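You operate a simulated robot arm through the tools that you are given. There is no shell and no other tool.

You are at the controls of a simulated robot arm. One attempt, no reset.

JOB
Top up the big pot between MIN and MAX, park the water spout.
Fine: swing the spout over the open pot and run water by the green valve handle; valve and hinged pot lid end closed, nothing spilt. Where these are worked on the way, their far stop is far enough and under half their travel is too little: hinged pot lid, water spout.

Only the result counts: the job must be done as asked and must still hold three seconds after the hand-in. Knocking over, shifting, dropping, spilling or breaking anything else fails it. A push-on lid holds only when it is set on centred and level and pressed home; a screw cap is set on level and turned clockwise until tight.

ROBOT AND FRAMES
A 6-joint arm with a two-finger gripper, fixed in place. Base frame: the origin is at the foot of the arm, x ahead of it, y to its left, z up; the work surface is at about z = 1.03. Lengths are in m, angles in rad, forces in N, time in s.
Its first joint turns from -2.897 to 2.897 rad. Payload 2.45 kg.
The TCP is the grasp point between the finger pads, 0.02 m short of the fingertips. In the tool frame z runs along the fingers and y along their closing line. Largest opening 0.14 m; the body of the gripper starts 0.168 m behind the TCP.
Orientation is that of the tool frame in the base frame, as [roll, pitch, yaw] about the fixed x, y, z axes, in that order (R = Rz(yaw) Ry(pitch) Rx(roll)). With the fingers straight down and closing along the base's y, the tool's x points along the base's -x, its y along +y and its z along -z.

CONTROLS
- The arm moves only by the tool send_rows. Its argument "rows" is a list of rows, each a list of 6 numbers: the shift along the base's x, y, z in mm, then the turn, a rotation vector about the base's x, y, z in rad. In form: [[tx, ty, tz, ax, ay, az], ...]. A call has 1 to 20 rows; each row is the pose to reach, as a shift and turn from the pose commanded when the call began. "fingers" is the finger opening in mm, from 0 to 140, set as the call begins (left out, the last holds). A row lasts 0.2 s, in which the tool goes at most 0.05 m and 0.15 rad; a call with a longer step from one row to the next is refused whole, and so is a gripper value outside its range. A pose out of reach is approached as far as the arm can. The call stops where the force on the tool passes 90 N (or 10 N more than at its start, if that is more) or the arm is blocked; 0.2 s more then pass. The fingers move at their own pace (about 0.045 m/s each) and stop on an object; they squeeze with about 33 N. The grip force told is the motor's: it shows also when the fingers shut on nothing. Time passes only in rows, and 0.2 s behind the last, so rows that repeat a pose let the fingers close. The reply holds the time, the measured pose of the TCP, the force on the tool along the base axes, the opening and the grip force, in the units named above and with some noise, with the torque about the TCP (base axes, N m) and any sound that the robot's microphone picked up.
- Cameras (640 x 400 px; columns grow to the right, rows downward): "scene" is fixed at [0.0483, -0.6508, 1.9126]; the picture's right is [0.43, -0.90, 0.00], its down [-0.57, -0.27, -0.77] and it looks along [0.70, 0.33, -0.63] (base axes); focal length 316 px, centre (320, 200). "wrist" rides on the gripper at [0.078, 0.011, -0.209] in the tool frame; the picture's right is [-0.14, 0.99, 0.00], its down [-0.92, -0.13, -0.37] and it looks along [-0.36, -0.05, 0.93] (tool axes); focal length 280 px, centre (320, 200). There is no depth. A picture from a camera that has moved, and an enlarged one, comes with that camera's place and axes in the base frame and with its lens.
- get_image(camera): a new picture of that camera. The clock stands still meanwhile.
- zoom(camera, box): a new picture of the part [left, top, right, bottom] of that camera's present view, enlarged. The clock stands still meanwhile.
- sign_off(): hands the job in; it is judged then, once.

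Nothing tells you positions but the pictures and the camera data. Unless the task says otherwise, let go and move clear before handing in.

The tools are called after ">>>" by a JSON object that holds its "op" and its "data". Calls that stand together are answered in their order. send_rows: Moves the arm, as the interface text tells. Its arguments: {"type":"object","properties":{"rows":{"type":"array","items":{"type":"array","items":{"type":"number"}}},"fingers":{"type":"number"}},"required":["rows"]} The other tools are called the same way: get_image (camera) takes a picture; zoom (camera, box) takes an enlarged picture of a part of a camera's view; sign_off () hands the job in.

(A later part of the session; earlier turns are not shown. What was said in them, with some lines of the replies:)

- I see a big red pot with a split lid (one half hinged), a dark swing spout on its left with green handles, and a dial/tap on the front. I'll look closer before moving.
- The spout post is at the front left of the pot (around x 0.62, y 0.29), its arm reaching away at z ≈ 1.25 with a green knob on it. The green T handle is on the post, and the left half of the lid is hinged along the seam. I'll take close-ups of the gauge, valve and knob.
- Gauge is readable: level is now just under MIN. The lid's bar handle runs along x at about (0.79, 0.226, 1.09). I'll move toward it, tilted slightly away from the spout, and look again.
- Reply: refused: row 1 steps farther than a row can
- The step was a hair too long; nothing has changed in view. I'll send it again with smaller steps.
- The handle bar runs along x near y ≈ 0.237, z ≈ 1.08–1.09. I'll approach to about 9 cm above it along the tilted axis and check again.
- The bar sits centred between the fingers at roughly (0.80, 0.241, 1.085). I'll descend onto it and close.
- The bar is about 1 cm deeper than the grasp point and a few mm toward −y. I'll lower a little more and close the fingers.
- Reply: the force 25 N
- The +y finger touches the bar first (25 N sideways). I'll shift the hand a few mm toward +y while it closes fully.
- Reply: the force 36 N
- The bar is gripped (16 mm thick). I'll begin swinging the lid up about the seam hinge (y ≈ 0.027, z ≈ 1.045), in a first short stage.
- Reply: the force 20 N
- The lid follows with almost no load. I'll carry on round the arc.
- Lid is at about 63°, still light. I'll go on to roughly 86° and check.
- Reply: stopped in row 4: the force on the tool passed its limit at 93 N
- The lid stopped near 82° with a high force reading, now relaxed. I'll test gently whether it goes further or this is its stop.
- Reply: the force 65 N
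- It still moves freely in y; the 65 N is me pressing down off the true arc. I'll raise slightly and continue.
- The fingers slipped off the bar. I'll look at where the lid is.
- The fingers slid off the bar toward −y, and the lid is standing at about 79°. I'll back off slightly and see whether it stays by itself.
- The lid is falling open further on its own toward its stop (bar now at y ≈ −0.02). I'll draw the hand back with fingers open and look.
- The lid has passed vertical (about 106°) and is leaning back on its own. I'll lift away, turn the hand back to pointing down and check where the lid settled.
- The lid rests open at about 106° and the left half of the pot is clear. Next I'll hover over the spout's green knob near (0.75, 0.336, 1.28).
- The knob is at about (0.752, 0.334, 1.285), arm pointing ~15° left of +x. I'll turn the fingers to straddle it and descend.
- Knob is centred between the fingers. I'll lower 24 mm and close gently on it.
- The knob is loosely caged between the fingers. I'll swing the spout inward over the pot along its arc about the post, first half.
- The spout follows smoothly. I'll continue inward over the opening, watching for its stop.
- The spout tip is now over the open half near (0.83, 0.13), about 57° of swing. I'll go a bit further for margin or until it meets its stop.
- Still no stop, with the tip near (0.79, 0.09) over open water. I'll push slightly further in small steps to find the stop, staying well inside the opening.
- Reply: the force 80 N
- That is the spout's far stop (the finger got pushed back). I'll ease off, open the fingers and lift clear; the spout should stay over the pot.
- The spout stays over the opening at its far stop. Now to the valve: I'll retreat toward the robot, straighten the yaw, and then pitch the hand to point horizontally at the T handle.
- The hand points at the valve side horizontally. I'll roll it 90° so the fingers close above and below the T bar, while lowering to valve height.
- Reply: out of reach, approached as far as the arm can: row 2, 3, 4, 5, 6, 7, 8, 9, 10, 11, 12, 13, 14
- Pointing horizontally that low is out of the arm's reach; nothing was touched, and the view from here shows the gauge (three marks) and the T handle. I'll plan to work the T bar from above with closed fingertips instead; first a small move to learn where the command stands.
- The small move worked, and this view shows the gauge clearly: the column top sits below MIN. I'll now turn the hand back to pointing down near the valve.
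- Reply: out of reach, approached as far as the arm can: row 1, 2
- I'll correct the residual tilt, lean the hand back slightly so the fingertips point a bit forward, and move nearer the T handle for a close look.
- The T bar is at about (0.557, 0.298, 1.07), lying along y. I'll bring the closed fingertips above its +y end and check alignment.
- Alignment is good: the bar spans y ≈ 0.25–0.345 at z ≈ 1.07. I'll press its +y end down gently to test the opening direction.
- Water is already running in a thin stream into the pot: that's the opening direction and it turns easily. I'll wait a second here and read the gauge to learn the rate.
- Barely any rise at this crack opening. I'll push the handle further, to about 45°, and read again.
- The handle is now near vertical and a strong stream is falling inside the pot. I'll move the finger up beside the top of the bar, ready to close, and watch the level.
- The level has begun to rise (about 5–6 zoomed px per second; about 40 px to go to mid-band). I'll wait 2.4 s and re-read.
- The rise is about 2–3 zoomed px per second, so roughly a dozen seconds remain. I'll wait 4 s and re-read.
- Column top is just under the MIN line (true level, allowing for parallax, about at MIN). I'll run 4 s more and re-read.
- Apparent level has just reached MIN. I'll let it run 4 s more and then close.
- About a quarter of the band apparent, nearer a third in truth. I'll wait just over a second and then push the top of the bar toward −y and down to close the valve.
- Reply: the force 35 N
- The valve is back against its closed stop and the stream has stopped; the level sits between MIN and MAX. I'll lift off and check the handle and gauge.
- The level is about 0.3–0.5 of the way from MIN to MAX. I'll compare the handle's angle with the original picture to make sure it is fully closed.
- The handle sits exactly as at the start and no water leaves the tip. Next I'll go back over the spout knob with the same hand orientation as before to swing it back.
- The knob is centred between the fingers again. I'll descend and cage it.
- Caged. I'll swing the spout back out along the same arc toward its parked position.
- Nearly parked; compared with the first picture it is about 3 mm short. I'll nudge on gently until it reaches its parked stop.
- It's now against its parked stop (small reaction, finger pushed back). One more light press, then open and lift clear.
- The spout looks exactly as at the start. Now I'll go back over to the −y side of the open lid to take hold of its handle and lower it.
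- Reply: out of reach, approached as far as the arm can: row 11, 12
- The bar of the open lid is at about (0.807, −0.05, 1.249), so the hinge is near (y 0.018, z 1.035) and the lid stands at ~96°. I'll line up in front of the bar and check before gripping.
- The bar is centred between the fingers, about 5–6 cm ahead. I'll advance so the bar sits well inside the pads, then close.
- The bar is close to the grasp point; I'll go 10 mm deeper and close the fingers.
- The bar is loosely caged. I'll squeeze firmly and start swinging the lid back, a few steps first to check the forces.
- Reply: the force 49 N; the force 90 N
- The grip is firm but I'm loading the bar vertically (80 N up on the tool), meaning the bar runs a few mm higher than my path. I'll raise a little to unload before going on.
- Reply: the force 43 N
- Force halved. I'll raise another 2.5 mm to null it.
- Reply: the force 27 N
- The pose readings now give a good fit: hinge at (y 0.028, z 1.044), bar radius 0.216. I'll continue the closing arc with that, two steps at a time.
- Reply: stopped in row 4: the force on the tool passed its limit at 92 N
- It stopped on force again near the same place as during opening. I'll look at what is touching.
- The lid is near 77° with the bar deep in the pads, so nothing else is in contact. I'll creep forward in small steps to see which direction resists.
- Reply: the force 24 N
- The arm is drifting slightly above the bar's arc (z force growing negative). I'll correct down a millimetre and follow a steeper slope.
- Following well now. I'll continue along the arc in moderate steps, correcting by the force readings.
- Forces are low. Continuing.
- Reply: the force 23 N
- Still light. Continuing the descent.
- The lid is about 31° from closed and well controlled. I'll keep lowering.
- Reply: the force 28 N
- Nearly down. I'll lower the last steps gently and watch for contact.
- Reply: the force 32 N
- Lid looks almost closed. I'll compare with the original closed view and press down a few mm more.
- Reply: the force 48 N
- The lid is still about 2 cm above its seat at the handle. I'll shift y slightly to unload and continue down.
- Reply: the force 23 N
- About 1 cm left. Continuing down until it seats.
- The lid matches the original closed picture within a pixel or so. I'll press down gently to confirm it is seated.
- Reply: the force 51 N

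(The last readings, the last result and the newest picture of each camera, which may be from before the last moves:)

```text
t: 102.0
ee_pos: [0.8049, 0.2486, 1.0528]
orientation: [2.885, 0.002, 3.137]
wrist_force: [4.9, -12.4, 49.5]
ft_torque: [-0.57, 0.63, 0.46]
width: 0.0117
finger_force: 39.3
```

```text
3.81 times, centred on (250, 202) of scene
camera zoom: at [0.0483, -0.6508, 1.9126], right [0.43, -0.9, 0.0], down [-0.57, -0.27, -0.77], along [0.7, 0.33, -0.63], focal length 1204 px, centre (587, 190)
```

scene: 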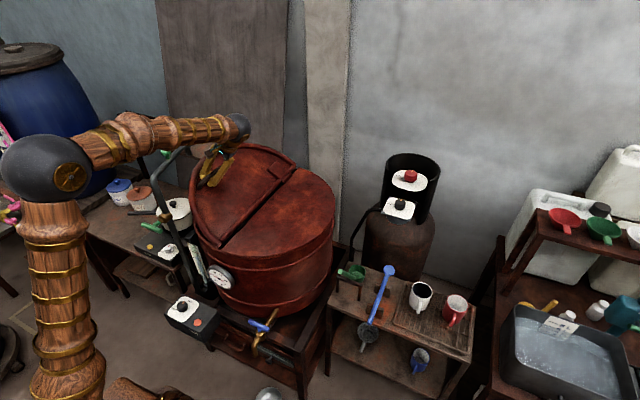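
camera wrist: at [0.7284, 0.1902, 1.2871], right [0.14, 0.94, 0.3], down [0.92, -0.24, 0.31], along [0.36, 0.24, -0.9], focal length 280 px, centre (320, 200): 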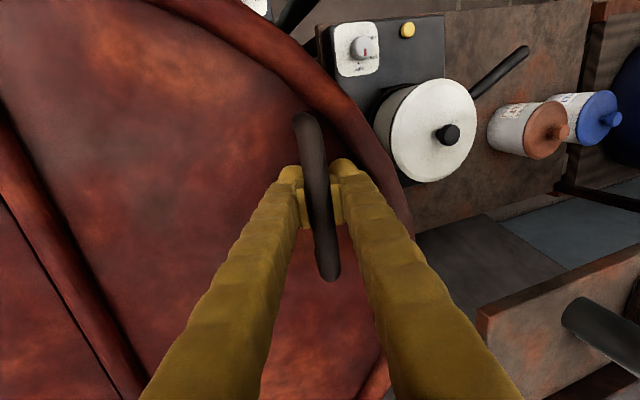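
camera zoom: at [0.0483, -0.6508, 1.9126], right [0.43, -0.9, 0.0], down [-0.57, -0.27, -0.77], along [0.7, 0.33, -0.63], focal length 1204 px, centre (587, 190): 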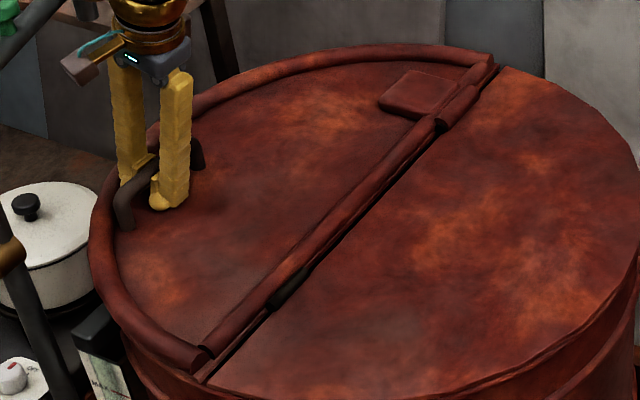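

The lid is seated (50 N reaction). I'll open the fingers slightly while easing up and withdraw along the finger axis.

>>> {"op": "send_rows", "data": {"rows": [[0, 0, 2, 0, 0, 0], [0, -0.5, 4, 0, 0, 0], [0, -1, 6, 0, 0, 0], [0, -4, 16, 0, 0, 0], [0, -8, 30, 0, 0, 0], [0, -14, 55, 0, 0, 0], [0, -22, 85, 0, 0, 0]], "fingers": 28}}

>>> {"op": "get_image", "data": {"camera": "wrist"}}

>>> {"op": "zoom", "data": {"camera": "scene", "box": [185, 150, 315, 255]}}

```text
t: 103.6
ee_pos: [0.8057, 0.2282, 1.1318]
orientation: [2.886, -0.004, 3.137]
wrist_force: [0.7, 0.8, -0.7]
ft_torque: [0.01, 0.01, -0.03]
width: 0.0278
finger_force: 0.0
```

```text
taken
camera wrist: at [0.7291, 0.1865, 1.3374], right [0.14, 0.96, 0.25], down [0.92, -0.22, 0.32], along [0.36, 0.18, -0.91], focal length 280 px, centre (320, 200)
```

wrist: 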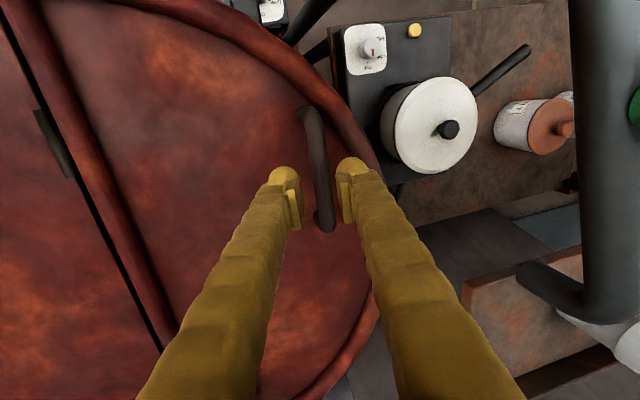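

```text
3.81 times, centred on (250, 202) of scene
camera zoom: at [0.0483, -0.6508, 1.9126], right [0.43, -0.9, 0.0], down [-0.57, -0.27, -0.77], along [0.7, 0.33, -0.63], focal length 1204 px, centre (587, 190)
```

zoom: 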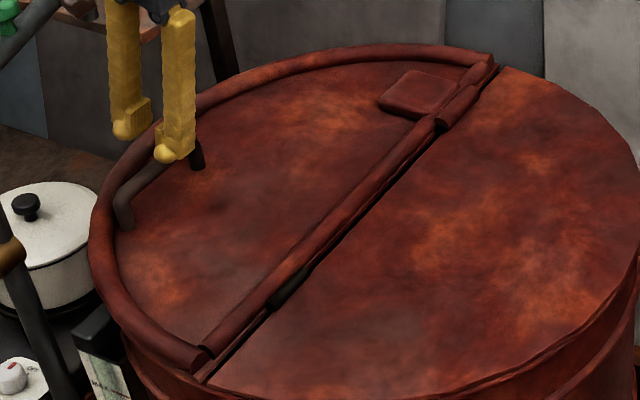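

The lid is closed and released. I'll move clear to near the starting pose and do a final check of everything.

>>> {"op": "send_rows", "data": {"rows": [[0, -20, 35, 0, 0, 0], [0, -45, 75, 0, 0, 0], [-10, -75, 115, 0, 0, 0], [-30, -110, 140, 0, 0, 0], [-55, -145, 165, 0, 0, 0], [-80, -180, 190, 0, 0, 0], [-110, -210, 215, 0, 0, 0], [-140, -240, 240, 0, 0, 0], [-170, -270, 260, 0, 0, 0]], "fingers": 60}}

>>> {"op": "get_image", "data": {"camera": "scene"}}

>>> {"op": "get_image", "data": {"camera": "wrist"}}

>>> {"op": "zoom", "data": {"camera": "scene", "box": [120, 120, 360, 270]}}

>>> {"op": "zoom", "data": {"camera": "scene", "box": [185, 235, 217, 275]}}

>>> {"op": "zoom", "data": {"camera": "scene", "box": [100, 220, 340, 370]}}

```text
refused: row 3 steps farther than a row can; nothing moved
```

```text
taken
```

scene: 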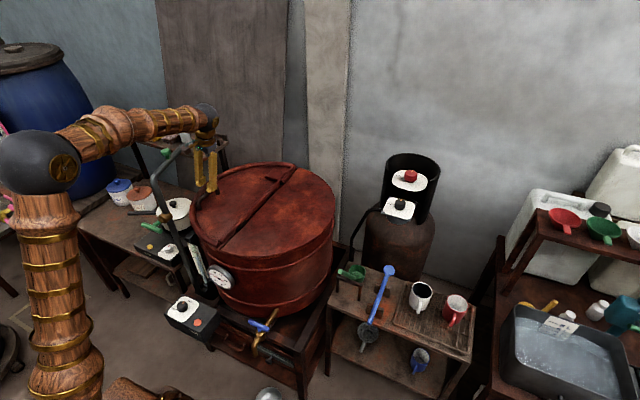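

```text
taken
camera wrist: at [0.7291, 0.1865, 1.3374], right [0.14, 0.96, 0.25], down [0.92, -0.22, 0.32], along [0.36, 0.18, -0.91], focal length 280 px, centre (320, 200)
```

wrist: 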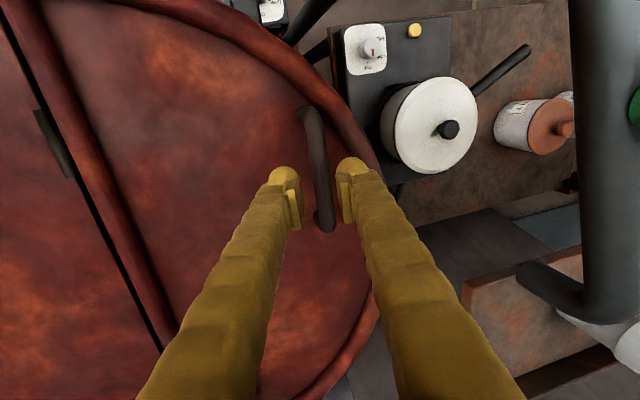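

```text
2.67 times, centred on (240, 195) of scene
camera zoom: at [0.0483, -0.6508, 1.9126], right [0.43, -0.9, 0.0], down [-0.57, -0.27, -0.77], along [0.7, 0.33, -0.63], focal length 843 px, centre (533, 213)
```

zoom: 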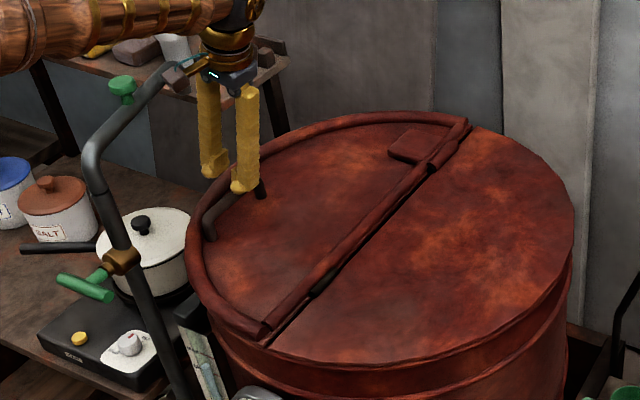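

```text
10.00 times, centred on (201, 255) of scene
camera zoom: at [0.0483, -0.6508, 1.9126], right [0.43, -0.9, 0.0], down [-0.57, -0.27, -0.77], along [0.7, 0.33, -0.63], focal length 3161 px, centre (1510, -350)
```

zoom: 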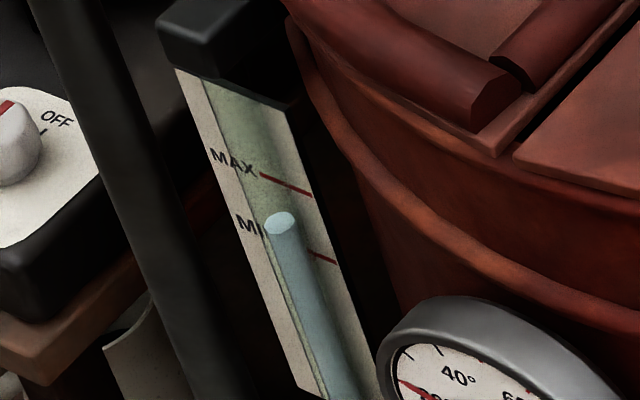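

```text
2.67 times, centred on (220, 295) of scene
camera zoom: at [0.0483, -0.6508, 1.9126], right [0.43, -0.9, 0.0], down [-0.57, -0.27, -0.77], along [0.7, 0.33, -0.63], focal length 843 px, centre (587, -53)
```

zoom: 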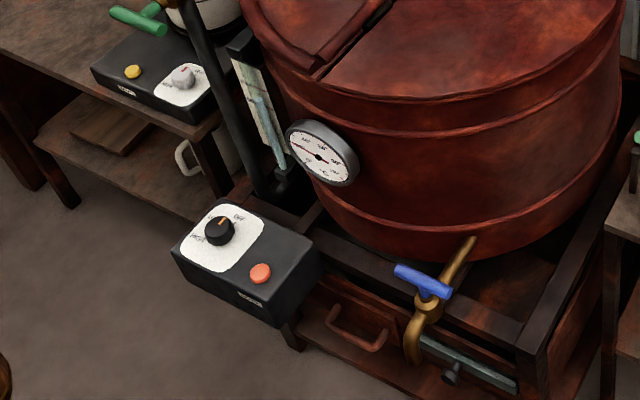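

Lid closed, valve closed, spout parked, level steady between the marks, floor dry. The retreat had one step too long, so I'll send it with smaller steps.

>>> {"op": "send_rows", "data": {"rows": [[0, -18, 30, 0, 0, 0], [0, -36, 60, 0, 0, 0], [-5, -55, 95, 0, 0, 0], [-15, -80, 125, 0, 0, 0], [-35, -105, 150, 0, 0, 0], [-60, -130, 175, 0, 0, 0], [-85, -155, 200, 0, 0, 0], [-110, -180, 225, 0, 0, 0], [-135, -205, 250, 0, 0, 0], [-160, -230, 270, 0, 0, 0], [-160, -230, 270, 0, 0, 0]], "fingers": 60}}

>>> {"op": "get_image", "data": {"camera": "scene"}}

>>> {"op": "get_image", "data": {"camera": "wrist"}}

>>> {"op": "zoom", "data": {"camera": "scene", "box": [185, 150, 315, 255]}}

```text
t: 106.0
ee_pos: [0.6436, -0.0029, 1.4028]
orientation: [2.885, -0.003, 3.137]
wrist_force: [-0.5, -0.4, -0.3]
ft_torque: [0.0, 0.05, 0.02]
width: 0.0602
finger_force: 0.1
```

```text
taken
```

scene: 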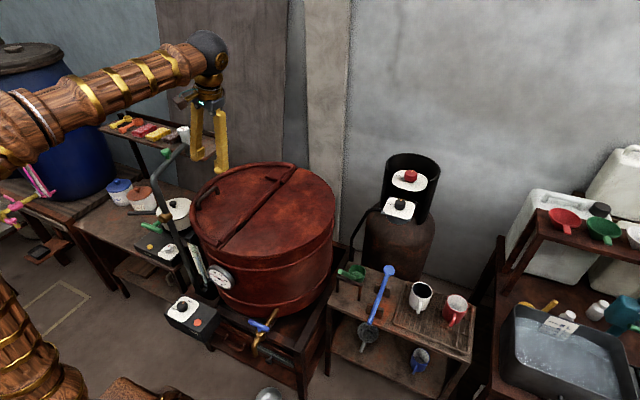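

```text
taken
camera wrist: at [0.5666, -0.0439, 1.6076], right [0.14, 0.96, 0.25], down [0.92, -0.22, 0.32], along [0.36, 0.18, -0.91], focal length 280 px, centre (320, 200)
```

wrist: 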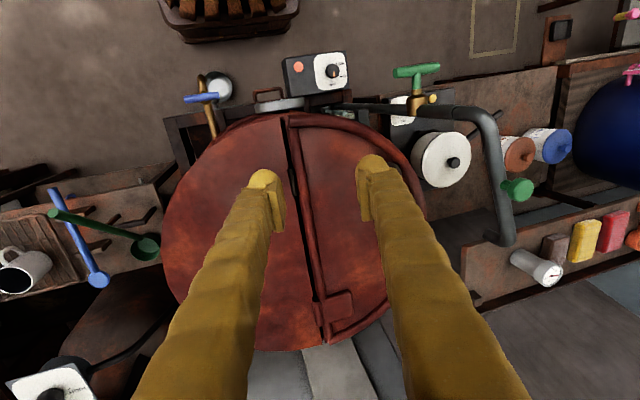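

```text
3.81 times, centred on (250, 202) of scene
camera zoom: at [0.0483, -0.6508, 1.9126], right [0.43, -0.9, 0.0], down [-0.57, -0.27, -0.77], along [0.7, 0.33, -0.63], focal length 1204 px, centre (587, 190)
```

zoom: 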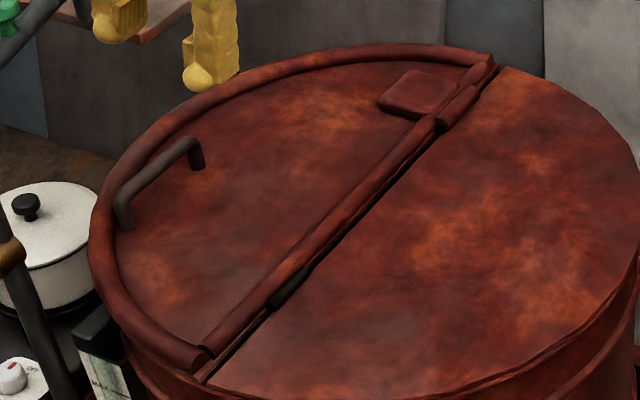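

The hand is clear. The lid, spout and valve all look as they did at the start, and the gauge reads between MIN and MAX. I'm handing the job in.

>>> {"op": "sign_off", "data": {}}

```text
The job is handed in.
```

The big pot is topped up to between MIN and MAX, and the spout is parked. I've handed the job in and haven't seen a verdict.

- **Water level:** the gauge started just under MIN. It now reads about a third to half of the way from MIN to MAX, and it stayed steady after the valve was shut.
- **Valve:** the green handle is back at its closed stop, at the same angle as at the start. No water left the spout tip afterwards.
- **Spout:** I swung it in to its far stop over the open pot, then back against its parked stop. It matches the first picture.
- **Lid:** I opened it to its stop, then closed it and pressed it down until it seated. It matches the original closed view.
- **Spills and knocks:** the stream fell inside the pot, the floor looks dry, and nothing else looks moved.

While I was opening the lid, the fingers slipped off its handle and it fell the rest of the way to its stop on its own. I saw no damage from that. The arm is clear of everything with the fingers open.
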